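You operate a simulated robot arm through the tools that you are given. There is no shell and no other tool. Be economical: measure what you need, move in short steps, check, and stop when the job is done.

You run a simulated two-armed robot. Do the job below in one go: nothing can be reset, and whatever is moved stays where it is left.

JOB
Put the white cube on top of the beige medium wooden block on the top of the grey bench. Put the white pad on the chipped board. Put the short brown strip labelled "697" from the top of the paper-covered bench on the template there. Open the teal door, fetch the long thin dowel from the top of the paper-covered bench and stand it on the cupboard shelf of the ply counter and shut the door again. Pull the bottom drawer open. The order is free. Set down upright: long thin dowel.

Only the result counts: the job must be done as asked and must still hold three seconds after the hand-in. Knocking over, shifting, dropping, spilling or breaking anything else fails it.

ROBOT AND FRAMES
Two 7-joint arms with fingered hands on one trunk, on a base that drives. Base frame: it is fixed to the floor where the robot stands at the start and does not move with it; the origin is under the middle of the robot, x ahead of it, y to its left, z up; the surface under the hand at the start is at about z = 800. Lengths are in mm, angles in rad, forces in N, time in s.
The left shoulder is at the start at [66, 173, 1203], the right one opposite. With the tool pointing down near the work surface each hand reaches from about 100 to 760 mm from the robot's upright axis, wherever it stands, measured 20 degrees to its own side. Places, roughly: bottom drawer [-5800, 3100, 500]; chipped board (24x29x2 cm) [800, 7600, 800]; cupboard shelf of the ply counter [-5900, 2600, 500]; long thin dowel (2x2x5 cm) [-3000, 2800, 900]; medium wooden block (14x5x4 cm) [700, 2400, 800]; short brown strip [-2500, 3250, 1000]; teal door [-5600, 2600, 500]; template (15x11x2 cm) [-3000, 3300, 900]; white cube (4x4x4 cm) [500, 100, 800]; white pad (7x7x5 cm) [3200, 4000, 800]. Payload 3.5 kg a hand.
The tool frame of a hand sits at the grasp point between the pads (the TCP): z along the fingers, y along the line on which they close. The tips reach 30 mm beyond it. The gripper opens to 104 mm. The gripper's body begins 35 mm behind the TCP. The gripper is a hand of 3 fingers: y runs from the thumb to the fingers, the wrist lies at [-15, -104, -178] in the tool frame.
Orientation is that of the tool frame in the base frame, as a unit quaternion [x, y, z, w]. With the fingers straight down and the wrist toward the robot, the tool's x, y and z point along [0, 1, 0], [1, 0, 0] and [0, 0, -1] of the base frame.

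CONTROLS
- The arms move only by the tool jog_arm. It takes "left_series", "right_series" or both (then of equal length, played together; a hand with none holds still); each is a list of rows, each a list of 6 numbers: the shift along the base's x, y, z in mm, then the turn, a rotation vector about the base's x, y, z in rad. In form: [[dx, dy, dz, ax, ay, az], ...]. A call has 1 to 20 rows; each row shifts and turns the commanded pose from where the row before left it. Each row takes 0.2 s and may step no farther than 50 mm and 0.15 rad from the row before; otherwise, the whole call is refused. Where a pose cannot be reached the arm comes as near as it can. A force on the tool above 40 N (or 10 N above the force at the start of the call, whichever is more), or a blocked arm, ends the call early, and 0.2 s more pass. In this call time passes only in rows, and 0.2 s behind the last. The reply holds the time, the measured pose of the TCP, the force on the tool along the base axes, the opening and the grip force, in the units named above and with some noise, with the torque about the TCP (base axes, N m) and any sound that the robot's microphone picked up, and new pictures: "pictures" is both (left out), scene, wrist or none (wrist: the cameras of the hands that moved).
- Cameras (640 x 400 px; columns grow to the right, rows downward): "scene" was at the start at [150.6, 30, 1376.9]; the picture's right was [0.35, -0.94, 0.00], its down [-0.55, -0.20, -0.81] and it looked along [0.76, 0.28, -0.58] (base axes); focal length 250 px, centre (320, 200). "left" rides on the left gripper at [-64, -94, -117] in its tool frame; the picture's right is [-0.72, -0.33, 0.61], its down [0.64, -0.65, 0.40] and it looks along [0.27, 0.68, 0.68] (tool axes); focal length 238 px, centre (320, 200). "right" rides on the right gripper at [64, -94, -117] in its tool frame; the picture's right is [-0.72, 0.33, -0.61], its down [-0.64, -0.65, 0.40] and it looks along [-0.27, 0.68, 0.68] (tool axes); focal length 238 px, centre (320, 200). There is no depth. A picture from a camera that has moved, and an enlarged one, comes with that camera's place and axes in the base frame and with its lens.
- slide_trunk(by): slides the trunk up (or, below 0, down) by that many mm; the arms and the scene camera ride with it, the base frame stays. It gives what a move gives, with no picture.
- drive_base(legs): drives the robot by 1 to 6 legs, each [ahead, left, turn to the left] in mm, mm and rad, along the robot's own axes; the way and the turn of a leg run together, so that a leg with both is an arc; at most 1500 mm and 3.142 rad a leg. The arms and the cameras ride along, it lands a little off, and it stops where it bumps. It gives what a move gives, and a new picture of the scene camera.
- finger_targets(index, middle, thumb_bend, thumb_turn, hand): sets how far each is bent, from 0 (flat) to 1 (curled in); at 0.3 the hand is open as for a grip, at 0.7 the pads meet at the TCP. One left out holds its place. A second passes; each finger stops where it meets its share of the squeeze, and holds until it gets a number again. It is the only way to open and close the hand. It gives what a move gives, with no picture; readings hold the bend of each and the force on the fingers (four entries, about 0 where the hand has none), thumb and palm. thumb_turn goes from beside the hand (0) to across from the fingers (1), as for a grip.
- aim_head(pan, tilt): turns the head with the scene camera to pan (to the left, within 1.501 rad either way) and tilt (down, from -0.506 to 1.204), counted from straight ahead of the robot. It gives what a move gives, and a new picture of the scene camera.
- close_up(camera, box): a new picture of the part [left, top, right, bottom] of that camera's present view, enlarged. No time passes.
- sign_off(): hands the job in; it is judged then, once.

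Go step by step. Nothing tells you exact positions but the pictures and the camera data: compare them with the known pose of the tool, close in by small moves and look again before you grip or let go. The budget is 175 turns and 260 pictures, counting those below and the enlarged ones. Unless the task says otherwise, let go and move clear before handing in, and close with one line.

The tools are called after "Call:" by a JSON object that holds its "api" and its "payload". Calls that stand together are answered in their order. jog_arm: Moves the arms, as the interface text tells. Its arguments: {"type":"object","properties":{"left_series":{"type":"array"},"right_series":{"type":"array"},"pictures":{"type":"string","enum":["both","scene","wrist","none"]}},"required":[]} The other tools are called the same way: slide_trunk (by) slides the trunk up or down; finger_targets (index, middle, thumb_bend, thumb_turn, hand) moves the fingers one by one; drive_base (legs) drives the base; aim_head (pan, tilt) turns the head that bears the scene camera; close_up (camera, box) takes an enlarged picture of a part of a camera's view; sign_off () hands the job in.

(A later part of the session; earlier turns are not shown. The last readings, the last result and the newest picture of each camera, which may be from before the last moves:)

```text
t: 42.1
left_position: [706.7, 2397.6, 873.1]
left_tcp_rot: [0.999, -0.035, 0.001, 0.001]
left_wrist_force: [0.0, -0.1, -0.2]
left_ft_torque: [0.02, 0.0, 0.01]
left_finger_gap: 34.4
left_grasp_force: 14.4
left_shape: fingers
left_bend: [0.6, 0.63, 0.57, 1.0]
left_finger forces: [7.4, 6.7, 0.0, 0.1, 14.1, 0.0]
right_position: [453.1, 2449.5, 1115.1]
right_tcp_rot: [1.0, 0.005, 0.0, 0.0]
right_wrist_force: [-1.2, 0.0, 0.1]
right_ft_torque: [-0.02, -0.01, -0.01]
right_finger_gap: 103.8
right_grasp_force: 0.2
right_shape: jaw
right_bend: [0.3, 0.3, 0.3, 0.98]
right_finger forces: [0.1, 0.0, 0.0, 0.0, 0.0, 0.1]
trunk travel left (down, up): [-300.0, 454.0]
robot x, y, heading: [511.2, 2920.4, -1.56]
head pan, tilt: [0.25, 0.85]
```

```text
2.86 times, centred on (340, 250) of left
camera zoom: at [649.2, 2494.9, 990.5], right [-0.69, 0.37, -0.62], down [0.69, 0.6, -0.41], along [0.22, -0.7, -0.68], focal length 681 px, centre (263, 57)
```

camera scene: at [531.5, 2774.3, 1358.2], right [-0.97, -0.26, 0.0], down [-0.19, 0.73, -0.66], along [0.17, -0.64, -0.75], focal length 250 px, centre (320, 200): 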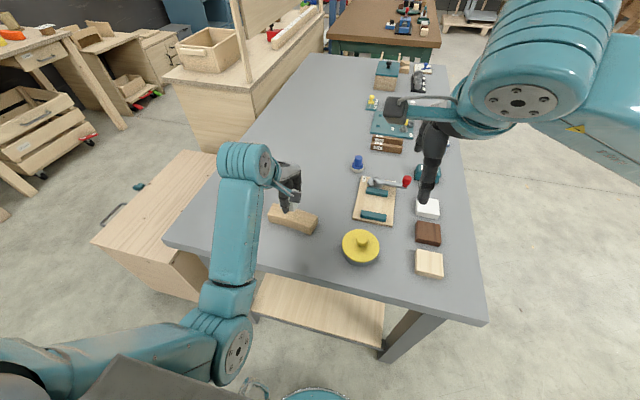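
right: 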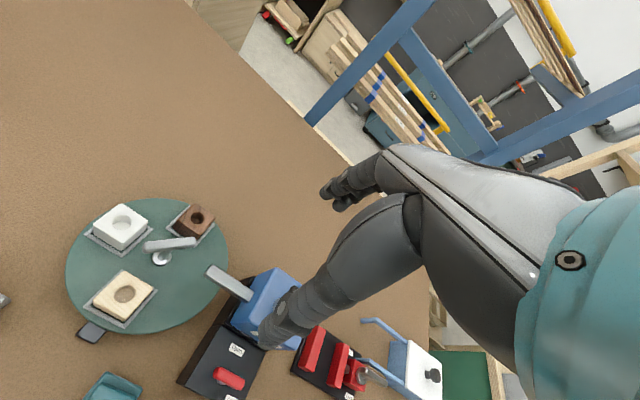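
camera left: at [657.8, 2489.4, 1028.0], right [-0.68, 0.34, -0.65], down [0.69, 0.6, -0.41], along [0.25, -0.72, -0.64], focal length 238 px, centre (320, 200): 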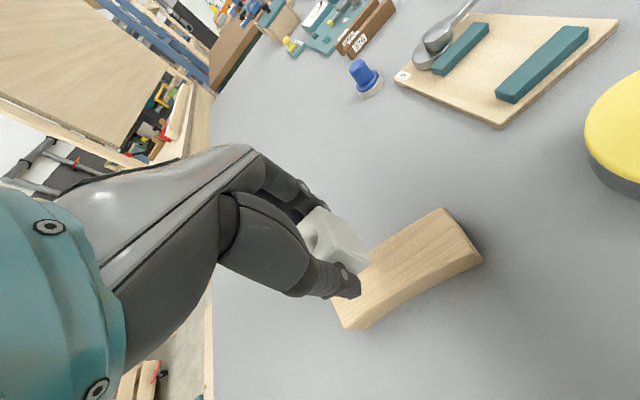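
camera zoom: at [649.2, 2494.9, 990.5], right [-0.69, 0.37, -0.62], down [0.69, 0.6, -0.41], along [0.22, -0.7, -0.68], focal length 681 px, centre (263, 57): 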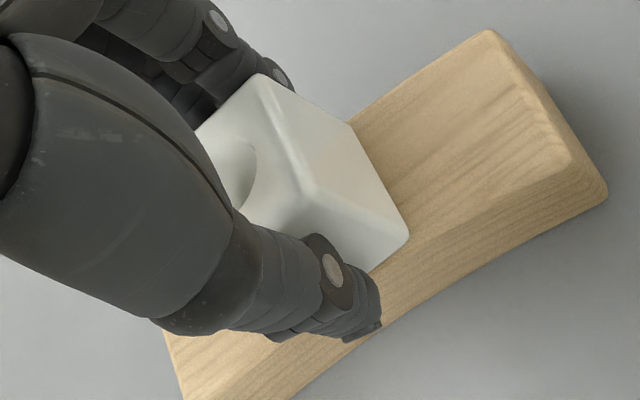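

Call:
{"api": "jog_arm", "payload": {"left_series": [[0, 0, -2, 0, 0, 0], [0, 0, 0, 0, 0, 0]], "pictures": "none"}}

Call:
{"api": "jog_arm", "payload": {"left_series": [[0, 0, -2, 0, 0, 0], [0, 0, 0, 0, 0, 0]], "pictures": "none"}}

```text
t: 42.7
left_position: [706.8, 2396.6, 871.8]
left_tcp_rot: [0.999, -0.036, 0.001, 0.003]
left_wrist_force: [0.1, 0.3, 0.8]
left_ft_torque: [-0.01, -0.01, 0.01]
left_finger_gap: 34.7
left_grasp_force: 14.3
left_shape: fingers
left_bend: [0.6, 0.63, 0.57, 1.0]
left_finger forces: [7.4, 7.0, 0.1, 0.0, 14.5, 0.0]
right_position: [454.1, 2450.3, 1114.0]
right_tcp_rot: [1.0, 0.004, 0.0, -0.001]
right_wrist_force: [-0.7, -0.7, 0.6]
right_ft_torque: [0.02, 0.01, 0.02]
right_finger_gap: 103.6
right_grasp_force: 0.2
right_shape: jaw
right_bend: [0.3, 0.3, 0.3, 0.98]
right_finger forces: [0.0, 0.0, 0.0, 0.1, 0.1, 0.1]
trunk travel left (down, up): [-300.0, 454.0]
robot x, y, heading: [513.9, 2916.9, -1.558]
head pan, tilt: [0.25, 0.85]
```

```text
t: 43.3
left_position: [706.9, 2397.4, 869.7]
left_tcp_rot: [0.999, -0.034, 0.0, 0.004]
left_wrist_force: [-0.4, 0.4, 5.5]
left_ft_torque: [-0.09, -0.03, 0.02]
left_finger_gap: 34.3
left_grasp_force: 16.0
left_shape: fingers
left_bend: [0.61, 0.63, 0.57, 1.0]
left_finger forces: [7.5, 8.8, 0.0, 0.0, 16.0, 0.0]
right_position: [453.6, 2449.3, 1115.3]
right_tcp_rot: [1.0, 0.004, 0.0, 0.0]
right_wrist_force: [-0.4, -0.6, -0.7]
right_ft_torque: [0.01, 0.03, -0.04]
right_finger_gap: 103.7
right_grasp_force: 0.0
right_shape: jaw
right_bend: [0.3, 0.3, 0.3, 0.98]
right_finger forces: [0.0, 0.1, 0.1, 0.1, 0.1, 0.1]
trunk travel left (down, up): [-300.0, 454.0]
robot x, y, heading: [512.3, 2919.0, -1.558]
head pan, tilt: [0.25, 0.85]
```

Contact is felt (5.5 N), so I'll release in two steps and lift.

Call:
{"api": "finger_targets", "payload": {"hand": "left", "index": 0.5, "middle": 0.5, "thumb_bend": 0.48}}

Call:
{"api": "finger_targets", "payload": {"hand": "left", "index": 0.3, "middle": 0.3, "thumb_bend": 0.3}}

Call:
{"api": "jog_arm", "payload": {"left_series": [[0, 0, 20, 0, 0, 0], [0, 0, 40, 0, 0, 0], [10, 0, 45, 0, 0, 0], [30, 0, 35, 0, 0, 0]], "pictures": "both"}}

```text
t: 44.3
left_position: [706.2, 2396.1, 868.4]
left_tcp_rot: [0.999, -0.035, 0.001, 0.002]
left_wrist_force: [-0.4, 0.3, 0.0]
left_ft_torque: [0.01, 0.02, 0.03]
left_finger_gap: 54.0
left_grasp_force: 0.1
left_shape: fingers
left_bend: [0.5, 0.5, 0.48, 1.0]
left_finger forces: [0.1, 0.0, 0.0, 0.0, 0.0, 0.0]
right_position: [453.3, 2449.5, 1114.0]
right_tcp_rot: [1.0, 0.005, 0.0, 0.0]
right_wrist_force: [0.7, -0.4, 0.3]
right_ft_torque: [0.03, 0.01, 0.02]
right_finger_gap: 103.7
right_grasp_force: 0.0
right_shape: jaw
right_bend: [0.3, 0.3, 0.3, 0.98]
right_finger forces: [0.1, 0.1, 0.0, 0.1, 0.0, 0.0]
trunk travel left (down, up): [-300.0, 454.0]
robot x, y, heading: [514.0, 2919.6, -1.562]
head pan, tilt: [0.25, 0.85]
```

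```text
t: 45.3
left_position: [706.4, 2397.2, 869.8]
left_tcp_rot: [0.999, -0.035, 0.0, 0.002]
left_wrist_force: [-0.1, 0.4, 0.0]
left_ft_torque: [-0.01, 0.01, 0.02]
left_finger_gap: 103.0
left_grasp_force: 0.0
left_shape: fingers
left_bend: [0.3, 0.3, 0.3, 0.98]
left_finger forces: [0.0, 0.0, 0.0, 0.1, 0.0, 0.0]
right_position: [454.4, 2449.7, 1113.9]
right_tcp_rot: [1.0, 0.004, 0.0, 0.0]
right_wrist_force: [0.0, -0.5, 0.4]
right_ft_torque: [-0.05, 0.03, 0.01]
right_finger_gap: 103.7
right_grasp_force: 0.2
right_shape: jaw
right_bend: [0.3, 0.3, 0.3, 0.98]
right_finger forces: [0.0, 0.0, 0.0, 0.1, 0.0, 0.0]
trunk travel left (down, up): [-300.0, 454.0]
robot x, y, heading: [510.1, 2919.5, -1.563]
head pan, tilt: [0.25, 0.85]
```

```text
t: 46.3
left_position: [747.2, 2397.9, 1009.1]
left_tcp_rot: [0.999, -0.035, 0.0, 0.001]
left_wrist_force: [0.0, -0.2, -0.3]
left_ft_torque: [0.03, 0.01, 0.03]
left_finger_gap: 102.8
left_grasp_force: 0.1
left_shape: fingers
left_bend: [0.3, 0.3, 0.3, 0.98]
left_finger forces: [0.0, 0.1, 0.0, 0.0, 0.1, 0.0]
right_position: [454.9, 2449.8, 1114.7]
right_tcp_rot: [1.0, 0.004, 0.0, 0.0]
right_wrist_force: [-0.7, -0.2, 0.1]
right_ft_torque: [0.03, 0.02, -0.03]
right_finger_gap: 103.8
right_grasp_force: 0.0
right_shape: jaw
right_bend: [0.3, 0.3, 0.3, 0.98]
right_finger forces: [0.0, 0.0, 0.0, 0.0, 0.0, 0.0]
trunk travel left (down, up): [-300.0, 454.0]
robot x, y, heading: [515.2, 2920.1, -1.564]
head pan, tilt: [0.25, 0.85]
camera scene: at [533.3, 2773.8, 1358.1], right [-0.97, -0.26, 0.0], down [-0.19, 0.73, -0.66], along [0.17, -0.64, -0.75], focal length 250 px, centre (320, 200)
camera left: at [689.8, 2496.3, 1126.3], right [-0.69, 0.37, -0.62], down [0.69, 0.6, -0.41], along [0.22, -0.7, -0.68], focal length 238 px, centre (320, 200)
```

scene: 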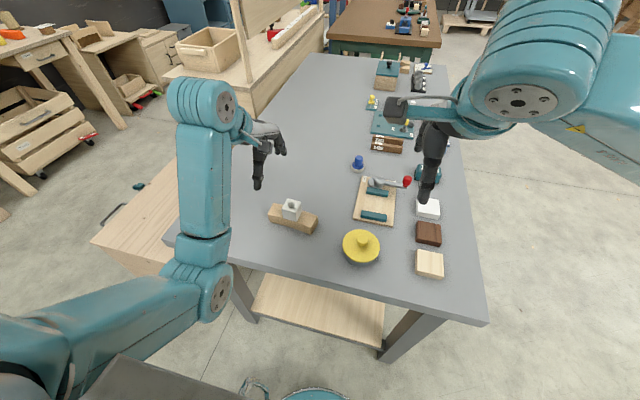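
left: 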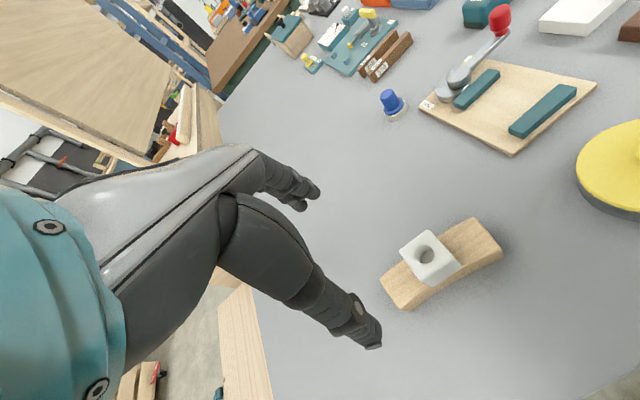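

The cube stands on the block. Next I'll turn to face +x and look for the white pad near [3200, 4000].

Call:
{"api": "drive_base", "payload": {"legs": [[-180, 0, 0], [0, 0, 1.57]]}}

Call:
{"api": "aim_head", "payload": {"pan": 0.35, "tilt": 0.35}}

```text
t: 51.7
left_position: [1032.1, 3334.8, 1007.8]
left_tcp_rot: [0.731, 0.683, 0.002, 0.0]
left_wrist_force: [0.4, -0.2, 0.0]
left_ft_torque: [0.01, 0.01, 0.03]
left_finger_gap: 102.7
left_grasp_force: 0.0
left_shape: fingers
left_bend: [0.3, 0.3, 0.3, 0.98]
left_finger forces: [0.0, 0.0, 0.0, 0.1, 0.0, 0.1]
right_position: [980.0, 3042.7, 1114.9]
right_tcp_rot: [0.703, 0.711, 0.0, -0.001]
right_wrist_force: [-1.1, 0.0, 0.2]
right_ft_torque: [-0.01, 0.0, 0.01]
right_finger_gap: 103.6
right_grasp_force: 0.0
right_shape: jaw
right_bend: [0.3, 0.3, 0.3, 0.98]
right_finger forces: [0.1, 0.0, 0.1, 0.0, 0.1, 0.0]
trunk travel left (down, up): [-300.0, 454.0]
robot x, y, heading: [508.6, 3101.1, 0.014]
head pan, tilt: [0.25, 0.85]
camera scene: at [655.2, 3121.2, 1358.1], right [0.26, -0.97, 0.0], down [-0.73, -0.19, -0.66], along [0.64, 0.17, -0.75], focal length 250 px, centre (320, 200)
```

scene: 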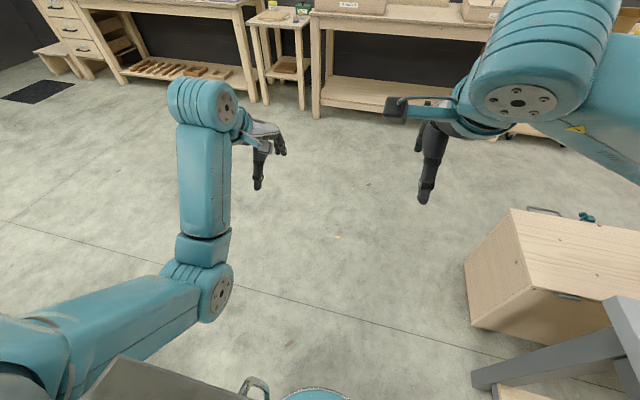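

```text
t: 52.6
left_position: [1031.7, 3334.9, 1009.5]
left_tcp_rot: [0.731, 0.683, 0.002, 0.0]
left_wrist_force: [0.2, 0.5, -0.5]
left_ft_torque: [0.01, -0.01, 0.01]
left_finger_gap: 102.7
left_grasp_force: 0.1
left_shape: fingers
left_bend: [0.3, 0.3, 0.3, 0.98]
left_finger forces: [0.1, 0.0, 0.0, 0.0, 0.0, 0.1]
right_position: [980.5, 3041.4, 1114.7]
right_tcp_rot: [0.704, 0.711, 0.0, 0.0]
right_wrist_force: [0.4, 0.3, -0.7]
right_ft_torque: [0.01, 0.02, 0.03]
right_finger_gap: 103.6
right_grasp_force: 0.1
right_shape: jaw
right_bend: [0.3, 0.3, 0.3, 0.98]
right_finger forces: [0.0, 0.0, 0.1, 0.0, 0.0, 0.1]
trunk travel left (down, up): [-300.0, 454.0]
robot x, y, heading: [508.9, 3100.2, 0.015]
head pan, tilt: [0.351, 0.351]
camera scene: at [666.8, 3133.9, 1401.7], right [0.35, -0.94, 0.0], down [-0.32, -0.12, -0.94], along [0.88, 0.33, -0.34], focal length 250 px, centre (320, 200)
```

scene: 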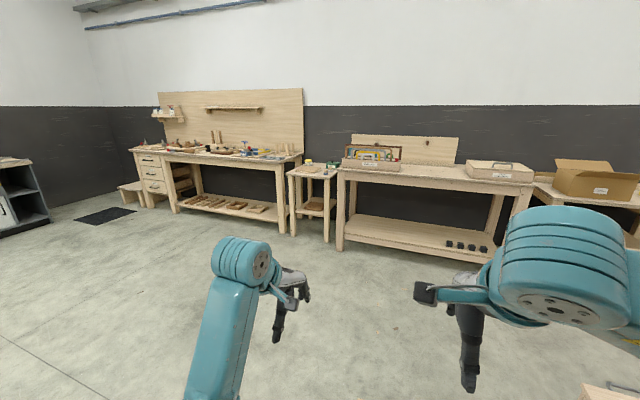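

Call:
{"api": "close_up", "payload": {"camera": "scene", "box": [270, 140, 370, 250]}}

```text
3.64 times, centred on (320, 195) of scene
camera zoom: at [666.8, 3133.9, 1401.7], right [0.35, -0.94, 0.0], down [-0.32, -0.12, -0.94], along [0.88, 0.33, -0.34], focal length 909 px, centre (320, 218)
```

zoom: 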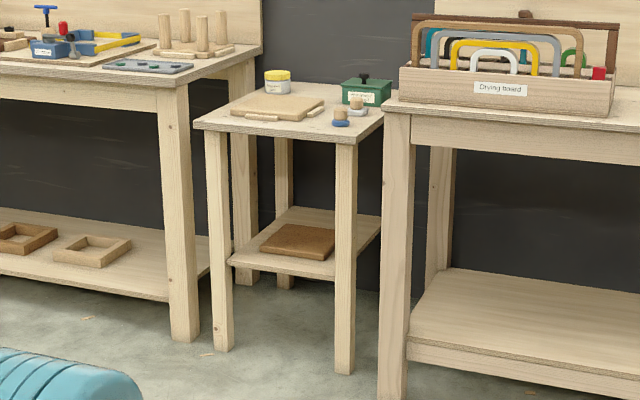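

The white pad seems to be one of two knobbed pads on the small side table at about [3300, 4000]. I'll drive closer and look again.

Call:
{"api": "jog_arm", "payload": {"left_series": [[-15, 20, 40, 0, 0, -0.07], [-15, 20, 40, 0, 0, 0], [-10, 20, 40, 0, 0, 0]], "pictures": "none"}}

Call:
{"api": "drive_base", "payload": {"legs": [[1000, 550, 0], [1000, 570, 0]]}}

Call:
{"api": "aim_head", "payload": {"pan": -0.2, "tilt": 0.65}}

```text
t: 53.4
left_position: [991.0, 3394.6, 1128.6]
left_tcp_rot: [0.754, 0.657, 0.001, 0.002]
left_wrist_force: [-0.8, 0.8, -0.7]
left_ft_torque: [-0.01, 0.01, 0.03]
left_finger_gap: 103.1
left_grasp_force: 0.0
left_shape: fingers
left_bend: [0.3, 0.3, 0.3, 0.98]
left_finger forces: [0.0, 0.0, 0.0, 0.1, 0.0, 0.0]
right_position: [979.6, 3043.0, 1114.8]
right_tcp_rot: [0.703, 0.711, 0.0, 0.0]
right_wrist_force: [0.0, -0.6, -0.2]
right_ft_torque: [0.0, 0.03, 0.0]
right_finger_gap: 104.1
right_grasp_force: 0.0
right_shape: jaw
right_bend: [0.3, 0.3, 0.3, 0.98]
right_finger forces: [0.0, 0.0, 0.0, 0.0, 0.0, 0.0]
trunk travel left (down, up): [-300.0, 454.0]
robot x, y, heading: [510.9, 3098.6, 0.016]
head pan, tilt: [0.351, 0.351]
```

```text
t: 64.7
left_position: [2971.1, 4534.6, 1128.3]
left_tcp_rot: [0.753, 0.658, 0.002, 0.001]
left_wrist_force: [-0.1, -0.2, 0.0]
left_ft_torque: [-0.01, 0.0, 0.0]
left_finger_gap: 102.7
left_grasp_force: 0.0
left_shape: fingers
left_bend: [0.3, 0.3, 0.3, 0.98]
left_finger forces: [0.0, 0.0, 0.0, 0.0, 0.0, 0.0]
right_position: [2959.8, 4181.8, 1113.6]
right_tcp_rot: [0.703, 0.711, 0.001, 0.0]
right_wrist_force: [-0.6, -0.1, -0.4]
right_ft_torque: [0.0, 0.0, 0.02]
right_finger_gap: 103.9
right_grasp_force: 0.1
right_shape: jaw
right_bend: [0.3, 0.3, 0.3, 0.98]
right_finger forces: [0.0, 0.0, 0.0, 0.0, 0.0, 0.0]
trunk travel left (down, up): [-300.0, 454.0]
robot x, y, heading: [2486.4, 4237.4, 0.017]
head pan, tilt: [0.351, 0.351]
camera scene: at [2645.8, 4272.9, 1401.8], right [0.36, -0.93, 0.0], down [-0.32, -0.12, -0.94], along [0.88, 0.33, -0.34], focal length 250 px, centre (320, 200)
```

scene: 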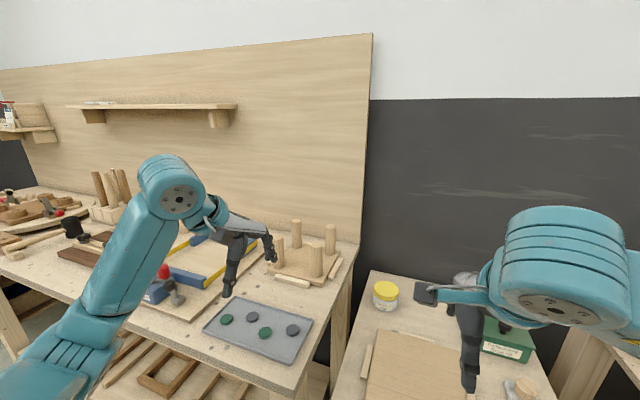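

```text
t: 65.6
left_position: [2970.8, 4534.4, 1129.4]
left_tcp_rot: [0.754, 0.657, 0.003, 0.001]
left_wrist_force: [-0.3, -0.5, -0.5]
left_ft_torque: [-0.01, 0.01, 0.0]
left_finger_gap: 102.8
left_grasp_force: 0.1
left_shape: fingers
left_bend: [0.3, 0.3, 0.3, 0.98]
left_finger forces: [0.0, 0.1, 0.0, 0.0, 0.1, 0.0]
right_position: [2960.3, 4179.9, 1114.2]
right_tcp_rot: [0.702, 0.712, 0.0, 0.0]
right_wrist_force: [-0.5, -0.3, -0.7]
right_ft_torque: [0.01, 0.01, 0.02]
right_finger_gap: 104.0
right_grasp_force: 0.0
right_shape: jaw
right_bend: [0.3, 0.3, 0.3, 0.98]
right_finger forces: [0.0, 0.0, 0.1, 0.0, 0.1, 0.0]
trunk travel left (down, up): [-300.0, 454.0]
robot x, y, heading: [2492.5, 4238.6, 0.012]
head pan, tilt: [-0.201, 0.649]
camera scene: at [2643.8, 4223.6, 1374.8], right [-0.19, -0.98, 0.0], down [-0.59, 0.11, -0.8], along [0.78, -0.15, -0.6], focal length 250 px, centre (320, 200)
```

scene: 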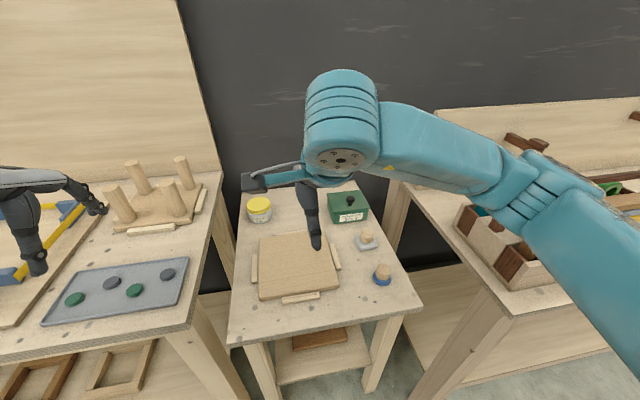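

Call:
{"api": "close_up", "payload": {"camera": "scene", "box": [320, 180, 440, 300]}}

Call:
{"api": "close_up", "payload": {"camera": "right", "box": [0, 0, 640, 400]}}

```text
3.33 times, centred on (380, 240) of scene
camera zoom: at [2643.8, 4223.6, 1374.8], right [-0.19, -0.98, 0.0], down [-0.59, 0.11, -0.8], along [0.78, -0.15, -0.6], focal length 833 px, centre (120, 67)
```

zoom: 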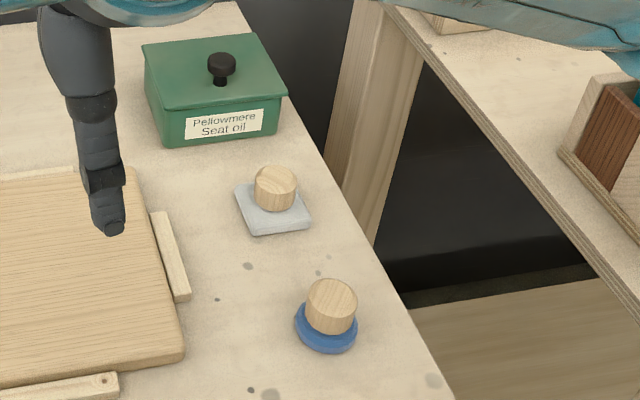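

```text
1.00 times, centred on (320, 200) of right (not enlarged: the box is as wide or as high as the picture)
camera zoom: at [2863.9, 4243.1, 1229.8], right [0.33, -0.72, 0.61], down [-0.65, -0.65, -0.4], along [0.69, -0.26, -0.68], focal length 238 px, centre (320, 200)
```

zoom: 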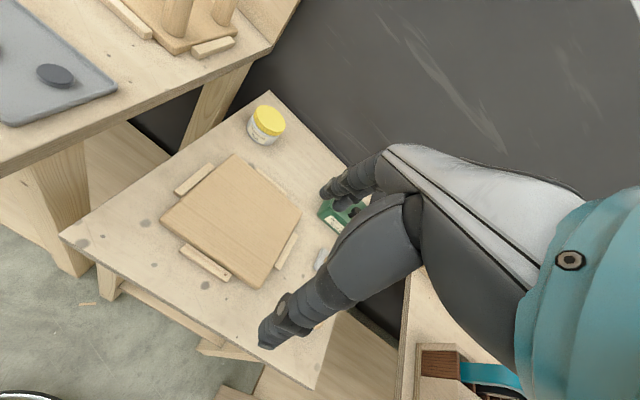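

The white square pad with a wooden knob is at about [3175, 3970]. I'll roll in 110 mm and bring the right hand above it.

Call:
{"api": "drive_base", "payload": {"legs": [[110, 0, 0]]}}

Call:
{"api": "jog_arm", "payload": {"right_series": [[20, -40, -10, 0, 0, 0], [20, -40, -20, 0, 0, 0], [20, -40, -20, 0, 0, 0], [20, -40, -20, 0, 0, 0], [10, -40, -20, 0, 0, 0], [0, 0, -30, 0, 0, 0]], "pictures": "both"}}

```text
t: 66.8
left_position: [3079.2, 4536.3, 1128.2]
left_tcp_rot: [0.754, 0.656, 0.002, 0.0]
left_wrist_force: [0.2, 0.3, -0.5]
left_ft_torque: [-0.02, 0.01, 0.01]
left_finger_gap: 103.1
left_grasp_force: 0.1
left_shape: fingers
left_bend: [0.3, 0.3, 0.3, 0.98]
left_finger forces: [0.1, 0.1, 0.0, 0.0, 0.0, 0.0]
right_position: [3069.1, 4182.7, 1114.5]
right_tcp_rot: [0.702, 0.712, 0.0, 0.0]
right_wrist_force: [-0.4, 0.7, 0.7]
right_ft_torque: [-0.02, 0.03, -0.02]
right_finger_gap: 103.5
right_grasp_force: 0.0
right_shape: jaw
right_bend: [0.3, 0.3, 0.3, 0.98]
right_finger forces: [0.0, 0.1, 0.0, 0.0, 0.1, 0.1]
trunk travel left (down, up): [-300.0, 454.0]
robot x, y, heading: [2599.5, 4243.3, 0.013]
head pan, tilt: [-0.201, 0.649]
camera scene: at [2753.8, 4224.7, 1374.6], right [-0.19, -0.98, 0.0], down [-0.59, 0.11, -0.8], along [0.78, -0.15, -0.61], focal length 250 px, centre (320, 200)
```

scene: 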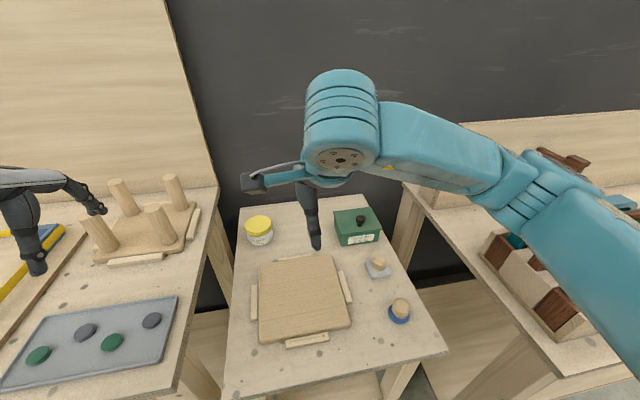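

```text
t: 68.2
left_position: [3079.5, 4535.8, 1129.6]
left_tcp_rot: [0.754, 0.657, 0.001, 0.0]
left_wrist_force: [0.1, -0.1, -1.0]
left_ft_torque: [0.04, -0.01, -0.01]
left_finger_gap: 102.9
left_grasp_force: 0.1
left_shape: fingers
left_bend: [0.3, 0.3, 0.3, 0.98]
left_finger forces: [0.0, 0.0, 0.0, 0.1, 0.1, 0.0]
right_position: [3159.4, 3982.6, 994.3]
right_tcp_rot: [0.703, 0.711, 0.0, 0.0]
right_wrist_force: [0.3, 0.1, 0.1]
right_ft_torque: [-0.04, -0.01, 0.01]
right_finger_gap: 103.6
right_grasp_force: 0.1
right_shape: jaw
right_bend: [0.3, 0.3, 0.3, 0.98]
right_finger forces: [0.0, 0.0, 0.1, 0.0, 0.1, 0.0]
trunk travel left (down, up): [-300.0, 454.0]
robot x, y, heading: [2599.7, 4242.1, 0.011]
head pan, tilt: [-0.201, 0.649]
camera scene: at [2752.9, 4225.0, 1374.7], right [-0.19, -0.98, 0.0], down [-0.59, 0.11, -0.8], along [0.78, -0.15, -0.6], focal length 250 px, centre (320, 200)
camera right: at [3063.8, 4043.6, 1109.4], right [0.33, -0.72, 0.61], down [-0.65, -0.65, -0.4], along [0.69, -0.26, -0.68], focal length 238 px, centre (320, 200)
```

scene: 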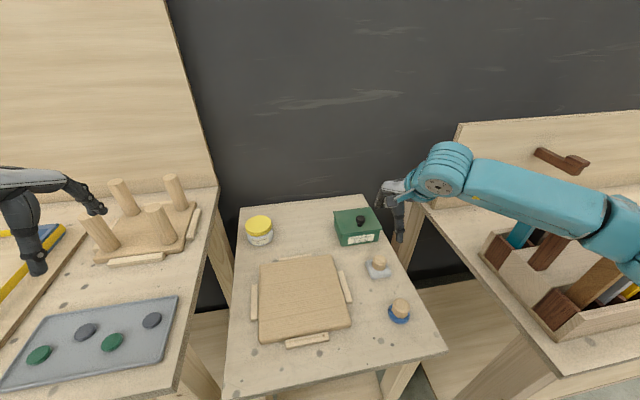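
right: 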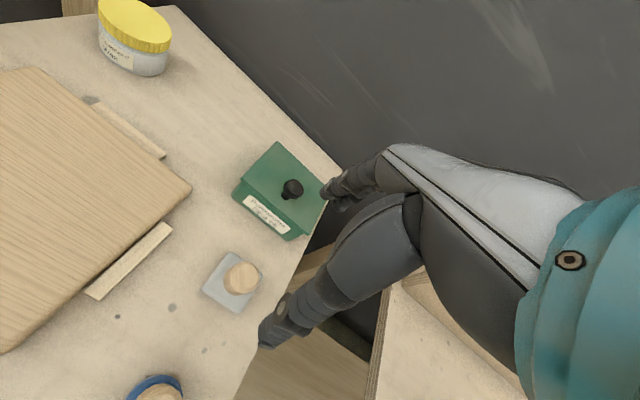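

Call:
{"api": "finger_targets", "payload": {"hand": "right", "index": 0.42, "middle": 0.42, "thumb_bend": 0.42, "thumb_turn": 1.0}}

Call:
{"api": "jog_arm", "payload": {"right_series": [[8, -5, -40, 0, 0, 0], [7, -4, -40, 0, 0, 0], [0, 0, -40, 0, 0, 0], [0, 0, -30, 0, 0, 0], [0, 0, 0, 0, 0, 0]], "pictures": "wrist"}}

Call:
{"api": "close_up", "payload": {"camera": "scene", "box": [320, 200, 460, 340]}}

```text
t: 69.2
left_position: [3078.8, 4535.0, 1127.9]
left_tcp_rot: [0.754, 0.656, 0.002, 0.0]
left_wrist_force: [0.7, -0.4, 0.1]
left_ft_torque: [-0.04, 0.02, 0.02]
left_finger_gap: 102.6
left_grasp_force: 0.1
left_shape: fingers
left_bend: [0.3, 0.3, 0.3, 0.98]
left_finger forces: [0.0, 0.0, 0.1, 0.0, 0.0, 0.0]
right_position: [3159.0, 3981.8, 994.4]
right_tcp_rot: [0.703, 0.711, 0.001, 0.0]
right_wrist_force: [-0.4, -0.7, 0.9]
right_ft_torque: [0.01, -0.01, 0.0]
right_finger_gap: 73.2
right_grasp_force: 0.1
right_shape: fingers
right_bend: [0.42, 0.42, 0.42, 0.99]
right_finger forces: [0.0, 0.0, 0.1, 0.1, 0.1, 0.1]
trunk travel left (down, up): [-300.0, 454.0]
robot x, y, heading: [2603.1, 4241.8, 0.011]
head pan, tilt: [-0.201, 0.649]
```

```text
t: 70.4
left_position: [3078.7, 4535.0, 1128.4]
left_tcp_rot: [0.754, 0.657, 0.001, 0.001]
left_wrist_force: [0.3, 0.1, 0.8]
left_ft_torque: [-0.01, -0.02, 0.01]
left_finger_gap: 102.8
left_grasp_force: 0.2
left_shape: fingers
left_bend: [0.3, 0.3, 0.3, 0.98]
left_finger forces: [0.1, 0.0, 0.0, 0.0, 0.0, 0.0]
right_position: [3172.8, 3973.6, 843.7]
right_tcp_rot: [0.703, 0.711, 0.001, 0.0]
right_wrist_force: [0.8, -0.2, 0.5]
right_ft_torque: [0.04, 0.0, -0.01]
right_finger_gap: 73.2
right_grasp_force: 0.2
right_shape: fingers
right_bend: [0.42, 0.42, 0.42, 0.99]
right_finger forces: [0.0, 0.0, 0.0, 0.0, 0.1, 0.0]
trunk travel left (down, up): [-300.0, 454.0]
robot x, y, heading: [2599.7, 4242.2, 0.011]
head pan, tilt: [-0.201, 0.649]
camera right: at [3077.8, 4035.4, 959.6], right [0.33, -0.72, 0.61], down [-0.65, -0.65, -0.4], along [0.69, -0.26, -0.68], focal length 238 px, centre (320, 200)
```

right: 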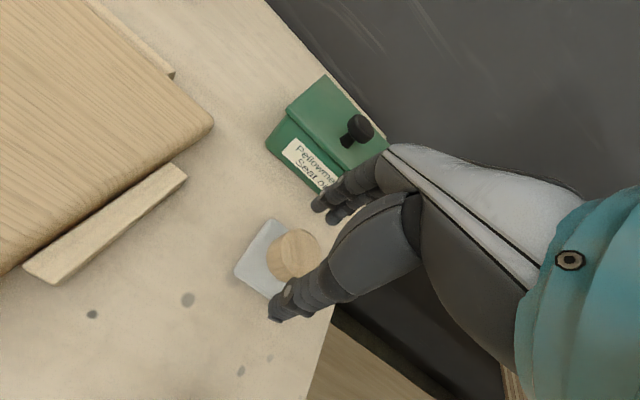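

```text
2.86 times, centred on (390, 270) of scene
camera zoom: at [2752.5, 4224.7, 1374.8], right [-0.19, -0.98, 0.0], down [-0.59, 0.11, -0.8], along [0.78, -0.15, -0.6], focal length 714 px, centre (120, 0)
```

zoom: 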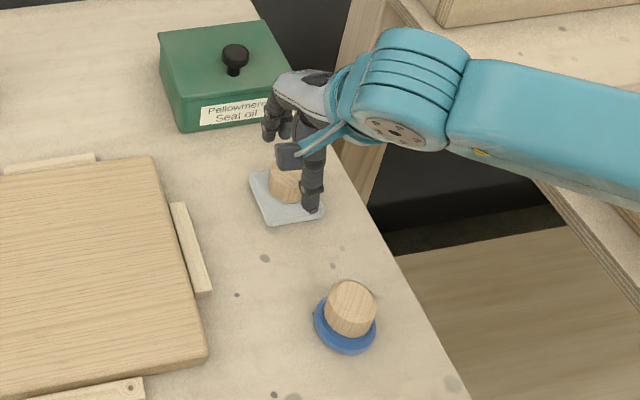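

Call:
{"api": "jog_arm", "payload": {"right_series": [[1, 1, -20, 0, 0, 0], [0, 0, -16, 0, 0, 0], [0, 0, 0, 0, 0, 0]], "pictures": "none"}}

Call:
{"api": "close_up", "payload": {"camera": "right", "box": [220, 180, 380, 340]}}

Call:
{"api": "close_up", "payload": {"camera": "scene", "box": [340, 220, 420, 300]}}

```text
t: 71.2
left_position: [3079.1, 4534.8, 1129.1]
left_tcp_rot: [0.754, 0.657, 0.002, 0.001]
left_wrist_force: [0.3, 0.0, 1.3]
left_ft_torque: [-0.01, -0.04, -0.01]
left_finger_gap: 102.5
left_grasp_force: 0.2
left_shape: fingers
left_bend: [0.3, 0.3, 0.3, 0.98]
left_finger forces: [0.1, 0.0, 0.1, 0.0, 0.0, 0.1]
right_position: [3174.2, 3975.1, 807.4]
right_tcp_rot: [0.703, 0.711, 0.0, 0.0]
right_wrist_force: [0.7, -0.6, 0.0]
right_ft_torque: [-0.01, 0.0, -0.01]
right_finger_gap: 73.3
right_grasp_force: 0.0
right_shape: fingers
right_bend: [0.42, 0.42, 0.42, 0.99]
right_finger forces: [0.0, 0.0, 0.1, 0.0, 0.1, 0.0]
trunk travel left (down, up): [-300.0, 454.0]
robot x, y, heading: [2600.3, 4241.5, 0.014]
head pan, tilt: [-0.201, 0.649]
```

```text
2.50 times, centred on (300, 260) of right
camera zoom: at [3078.7, 4036.4, 923.7], right [0.33, -0.72, 0.61], down [-0.65, -0.65, -0.4], along [0.69, -0.26, -0.68], focal length 596 px, centre (370, 50)
```

zoom: 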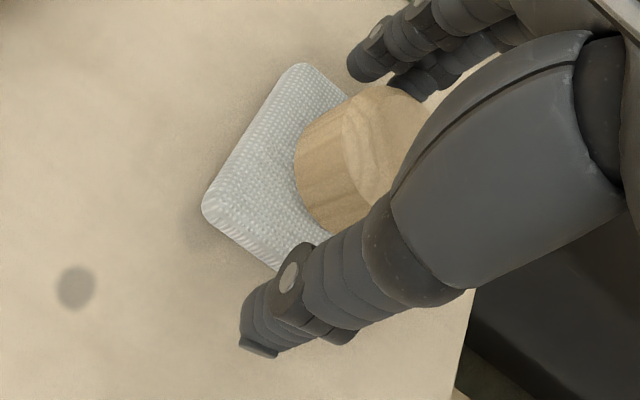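

```text
5.00 times, centred on (380, 260) of scene
camera zoom: at [2752.5, 4224.7, 1374.8], right [-0.19, -0.98, 0.0], down [-0.59, 0.11, -0.8], along [0.78, -0.15, -0.6], focal length 1250 px, centre (20, -100)
```

zoom: 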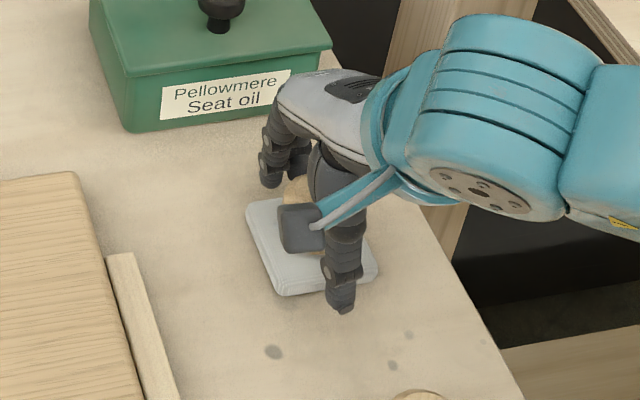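

Call:
{"api": "finger_targets", "payload": {"hand": "right", "index": 0.7, "middle": 0.7, "thumb_bend": 0.7, "thumb_turn": 1.0}}

Call:
{"api": "jog_arm", "payload": {"right_series": [[0, 0, 10, 0, 0, 0], [0, 0, 30, 0, 0, 0], [0, 0, 40, 0, 0, 0]], "pictures": "wrist"}}

```text
t: 72.2
left_position: [3079.3, 4534.9, 1129.2]
left_tcp_rot: [0.754, 0.657, 0.002, 0.003]
left_wrist_force: [0.2, -0.7, -0.3]
left_ft_torque: [0.0, 0.0, -0.04]
left_finger_gap: 102.7
left_grasp_force: 0.1
left_shape: fingers
left_bend: [0.3, 0.3, 0.3, 0.98]
left_finger forces: [0.1, 0.1, 0.0, 0.0, 0.0, 0.0]
right_position: [3175.8, 3976.4, 809.9]
right_tcp_rot: [0.703, 0.711, 0.001, 0.002]
right_wrist_force: [2.9, 1.1, 10.9]
right_ft_torque: [-0.11, -0.46, 0.08]
right_finger_gap: 30.5
right_grasp_force: 18.5
right_shape: fingers
right_bend: [0.63, 0.58, 0.56, 1.0]
right_finger forces: [4.7, 16.9, 0.0, 0.0, 14.6, 0.0]
trunk travel left (down, up): [-300.0, 454.0]
robot x, y, heading: [2598.2, 4241.2, 0.015]
head pan, tilt: [-0.201, 0.649]
```

```text
t: 73.0
left_position: [3080.2, 4536.2, 1129.9]
left_tcp_rot: [0.754, 0.657, 0.003, 0.001]
left_wrist_force: [-0.2, 0.8, 0.0]
left_ft_torque: [0.02, -0.02, 0.01]
left_finger_gap: 102.8
left_grasp_force: 0.1
left_shape: fingers
left_bend: [0.3, 0.3, 0.3, 0.98]
left_finger forces: [0.0, 0.0, 0.0, 0.0, 0.1, 0.1]
right_position: [3173.4, 3973.7, 888.2]
right_tcp_rot: [0.703, 0.712, 0.0, 0.0]
right_wrist_force: [0.4, 0.2, -0.7]
right_ft_torque: [-0.02, -0.03, 0.03]
right_finger_gap: 30.3
right_grasp_force: 15.1
right_shape: fingers
right_bend: [0.63, 0.59, 0.56, 1.0]
right_finger forces: [4.4, 9.6, 0.0, 0.1, 15.8, 0.0]
trunk travel left (down, up): [-300.0, 454.0]
robot x, y, heading: [2598.9, 4243.9, 0.011]
head pan, tilt: [-0.201, 0.649]
camera right: at [3078.3, 4036.2, 1003.8], right [0.34, -0.72, 0.61], down [-0.65, -0.65, -0.4], along [0.69, -0.26, -0.68], focal length 238 px, centre (320, 200)
```

right: 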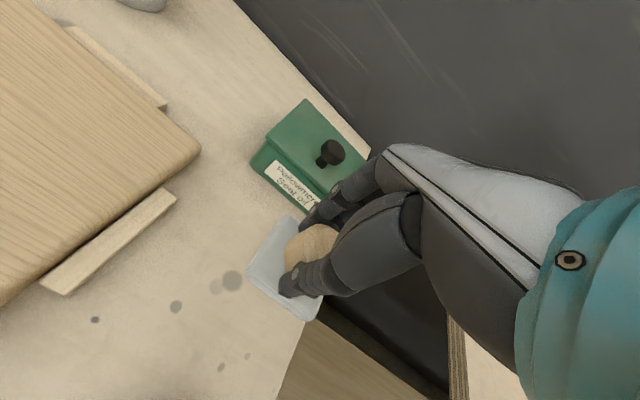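

The pad is held. I'll raise it, back out, turn to +y and look at the far cabinets for the chipped board.

Call:
{"api": "jog_arm", "payload": {"right_series": [[-10, 15, 45, 0, 0, 0], [-20, 20, 40, 0, 0, 0], [-20, 25, 35, 0, 0, 0], [-20, 30, 30, 0, 0, 0], [-15, 30, 30, 0, 0, 0], [-15, 30, 20, 0, 0, 0]], "pictures": "none"}}

Call:
{"api": "drive_base", "payload": {"legs": [[-900, 0, 0], [0, 0, 1.57]]}}

Call:
{"api": "aim_head", "payload": {"pan": 0.2, "tilt": 0.35}}

```text
t: 74.4
left_position: [3079.1, 4534.7, 1128.9]
left_tcp_rot: [0.754, 0.657, 0.002, 0.001]
left_wrist_force: [-0.9, -0.4, -0.3]
left_ft_torque: [-0.04, 0.02, 0.0]
left_finger_gap: 102.9
left_grasp_force: 0.0
left_shape: fingers
left_bend: [0.3, 0.3, 0.3, 0.98]
left_finger forces: [0.0, 0.0, 0.0, 0.0, 0.0, 0.0]
right_position: [3073.8, 4125.2, 1088.5]
right_tcp_rot: [0.703, 0.711, 0.0, 0.0]
right_wrist_force: [-0.2, -0.4, 0.0]
right_ft_torque: [0.02, 0.02, -0.01]
right_finger_gap: 30.1
right_grasp_force: 14.2
right_shape: fingers
right_bend: [0.63, 0.59, 0.56, 1.0]
right_finger forces: [4.4, 8.8, 0.0, 0.0, 15.5, 0.1]
trunk travel left (down, up): [-300.0, 454.0]
robot x, y, heading: [2599.4, 4239.8, 0.013]
head pan, tilt: [-0.201, 0.649]
```

```text
t: 83.0
left_position: [1403.2, 4711.3, 1128.2]
left_tcp_rot: [0.068, 0.998, 0.002, 0.0]
left_wrist_force: [-0.6, -0.2, -0.6]
left_ft_torque: [0.0, 0.01, 0.0]
left_finger_gap: 102.8
left_grasp_force: 0.0
left_shape: fingers
left_bend: [0.3, 0.3, 0.3, 0.98]
left_finger forces: [0.0, 0.0, 0.0, 0.0, 0.0, 0.0]
right_position: [1815.5, 4706.8, 1089.6]
right_tcp_rot: [-0.006, 1.0, 0.0, 0.0]
right_wrist_force: [0.2, 0.3, -1.2]
right_ft_torque: [0.01, 0.01, 0.04]
right_finger_gap: 30.0
right_grasp_force: 14.0
right_shape: fingers
right_bend: [0.63, 0.59, 0.56, 1.0]
right_finger forces: [4.3, 8.5, 0.0, 0.1, 14.6, 0.0]
trunk travel left (down, up): [-300.0, 454.0]
robot x, y, heading: [1697.9, 4234.1, 1.582]
head pan, tilt: [-0.201, 0.649]
camera scene: at [1713.7, 4385.6, 1374.7], right [0.98, -0.19, 0.0], down [-0.11, -0.59, -0.8], along [0.15, 0.78, -0.6], focal length 250 px, centre (320, 200)
```

scene: 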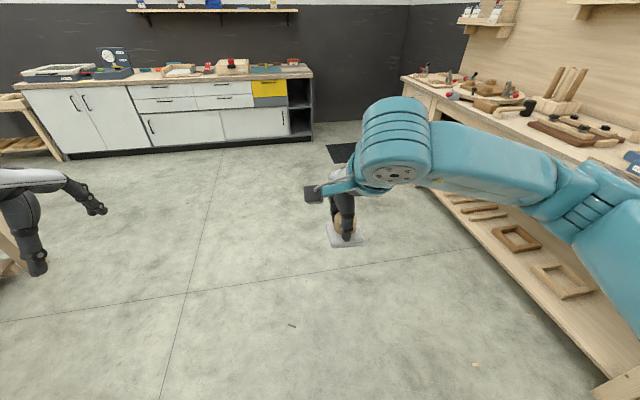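

```text
t: 83.8
left_position: [1405.1, 4711.6, 1128.4]
left_tcp_rot: [0.068, 0.998, 0.002, -0.001]
left_wrist_force: [-0.2, -0.8, -0.4]
left_ft_torque: [-0.02, -0.02, -0.01]
left_finger_gap: 102.9
left_grasp_force: 0.1
left_shape: fingers
left_bend: [0.3, 0.3, 0.3, 0.98]
left_finger forces: [0.0, 0.1, 0.0, 0.0, 0.0, 0.0]
right_position: [1815.4, 4705.9, 1089.2]
right_tcp_rot: [-0.006, 1.0, 0.0, 0.001]
right_wrist_force: [0.0, -0.5, -0.4]
right_ft_torque: [0.03, -0.03, 0.0]
right_finger_gap: 29.8
right_grasp_force: 13.0
right_shape: fingers
right_bend: [0.63, 0.59, 0.56, 1.0]
right_finger forces: [4.4, 8.5, 0.1, 0.0, 14.6, 0.0]
trunk travel left (down, up): [-300.0, 454.0]
robot x, y, heading: [1699.3, 4232.4, 1.579]
head pan, tilt: [0.201, 0.351]
camera scene: at [1677.9, 4391.4, 1401.7], right [0.98, 0.21, 0.0], down [0.07, -0.34, -0.94], along [-0.2, 0.92, -0.34], focal length 250 px, centre (320, 200)
```

scene: 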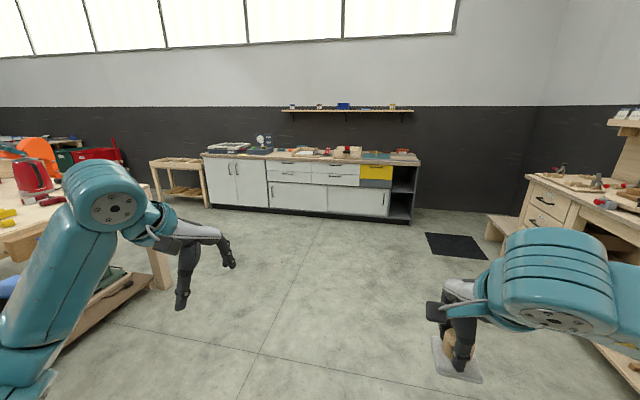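

Call:
{"api": "close_up", "payload": {"camera": "scene", "box": [200, 125, 430, 225]}}

```text
2.78 times, centred on (315, 175) of scene
camera zoom: at [1677.9, 4391.4, 1401.7], right [0.98, 0.21, 0.0], down [0.07, -0.34, -0.94], along [-0.2, 0.92, -0.34], focal length 696 px, centre (334, 270)
```

zoom: 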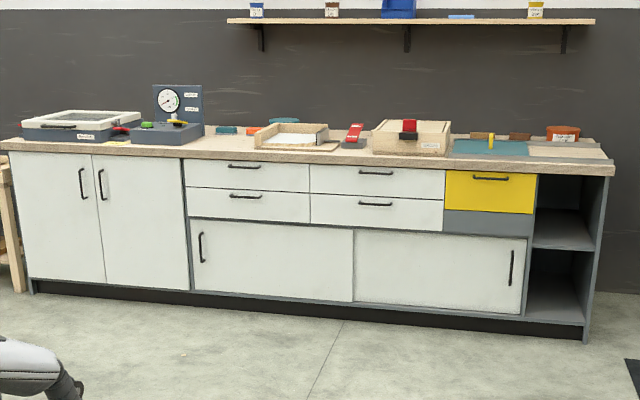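

Call:
{"api": "drive_base", "payload": {"legs": [[1300, 500, 0], [1100, 550, 0]]}}

Call:
{"api": "aim_head", "payload": {"pan": -0.1, "tilt": 0.5}}

```text
t: 96.6
left_position: [351.1, 7098.2, 1128.7]
left_tcp_rot: [0.074, 0.997, 0.002, -0.001]
left_wrist_force: [-0.1, -0.1, -0.5]
left_ft_torque: [-0.01, -0.03, 0.01]
left_finger_gap: 102.8
left_grasp_force: 0.2
left_shape: fingers
left_bend: [0.3, 0.3, 0.3, 0.98]
left_finger forces: [0.0, 0.1, 0.0, 0.1, 0.1, 0.0]
right_position: [762.3, 7089.3, 1089.8]
right_tcp_rot: [-0.001, 1.0, 0.0, 0.0]
right_wrist_force: [-0.4, 0.8, -1.0]
right_ft_torque: [0.0, 0.02, -0.01]
right_finger_gap: 29.5
right_grasp_force: 14.3
right_shape: fingers
right_bend: [0.63, 0.59, 0.56, 1.0]
right_finger forces: [4.5, 8.3, 0.0, 0.0, 14.8, 0.1]
trunk travel left (down, up): [-300.0, 454.0]
robot x, y, heading: [642.5, 6618.0, 1.574]
head pan, tilt: [0.201, 0.351]
camera scene: at [621.5, 6775.1, 1401.8], right [0.98, 0.2, 0.0], down [0.07, -0.34, -0.94], along [-0.19, 0.92, -0.34], focal length 250 px, centre (320, 200)
```

scene: 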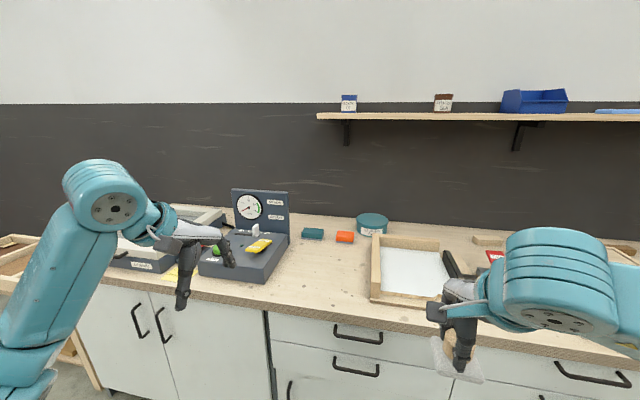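

```text
t: 97.4
left_position: [351.6, 7097.9, 1128.1]
left_tcp_rot: [0.073, 0.997, 0.002, -0.001]
left_wrist_force: [0.3, -0.7, -0.7]
left_ft_torque: [-0.01, -0.01, 0.01]
left_finger_gap: 102.8
left_grasp_force: 0.0
left_shape: fingers
left_bend: [0.3, 0.3, 0.3, 0.98]
left_finger forces: [0.1, 0.0, 0.1, 0.0, 0.0, 0.0]
right_position: [761.8, 7088.6, 1089.6]
right_tcp_rot: [-0.002, 1.0, 0.001, 0.0]
right_wrist_force: [-0.2, 0.7, 0.1]
right_ft_torque: [-0.01, 0.03, -0.04]
right_finger_gap: 29.8
right_grasp_force: 13.7
right_shape: fingers
right_bend: [0.63, 0.59, 0.56, 1.0]
right_finger forces: [4.4, 8.4, 0.0, 0.1, 14.9, 0.1]
trunk travel left (down, up): [-300.0, 454.0]
robot x, y, heading: [643.7, 6613.7, 1.574]
head pan, tilt: [-0.099, 0.499]
camera scene: at [649.1, 6774.3, 1388.1], right [1.0, -0.1, 0.0], down [-0.05, -0.48, -0.88], along [0.08, 0.87, -0.48], focal length 250 px, centre (320, 200)
```

scene: 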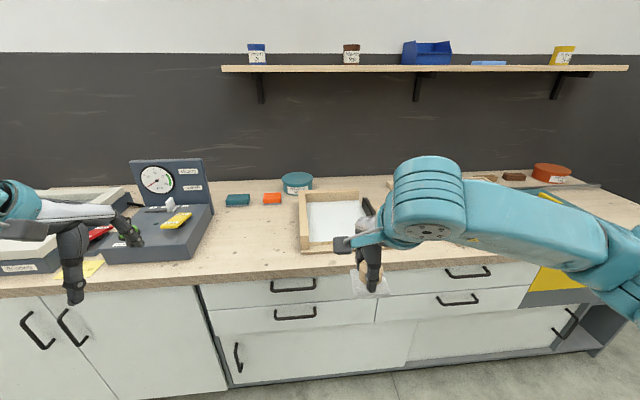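

Call:
{"api": "close_up", "payload": {"camera": "scene", "box": [270, 170, 430, 290]}}

Call:
{"api": "close_up", "payload": {"camera": "right", "box": [0, 0, 640, 400]}}

```text
3.33 times, centred on (350, 230) of scene
camera zoom: at [649.1, 6774.3, 1388.1], right [1.0, -0.1, 0.0], down [-0.05, -0.48, -0.88], along [0.08, 0.87, -0.48], focal length 833 px, centre (220, 100)
```

zoom: 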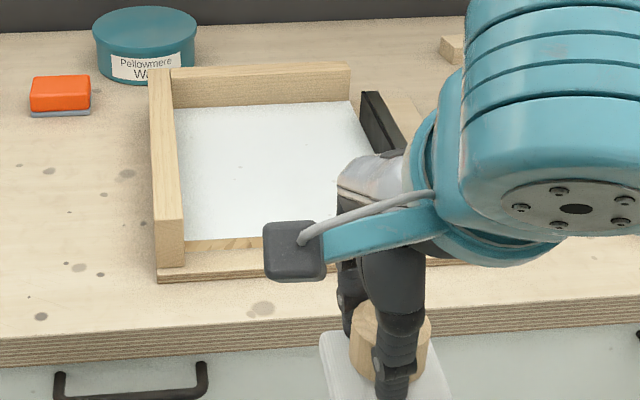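

```text
1.00 times, centred on (320, 200) of right (not enlarged: the box is as wide or as high as the picture)
camera zoom: at [697.7, 6993.3, 1204.3], right [0.72, 0.33, 0.61], down [0.64, -0.65, -0.4], along [0.27, 0.68, -0.68], focal length 238 px, centre (320, 200)
```

zoom: 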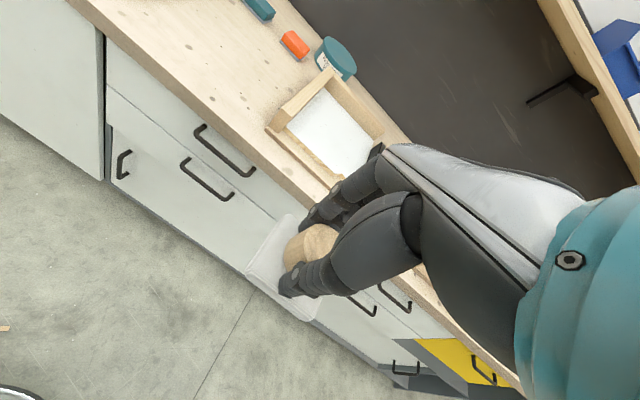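

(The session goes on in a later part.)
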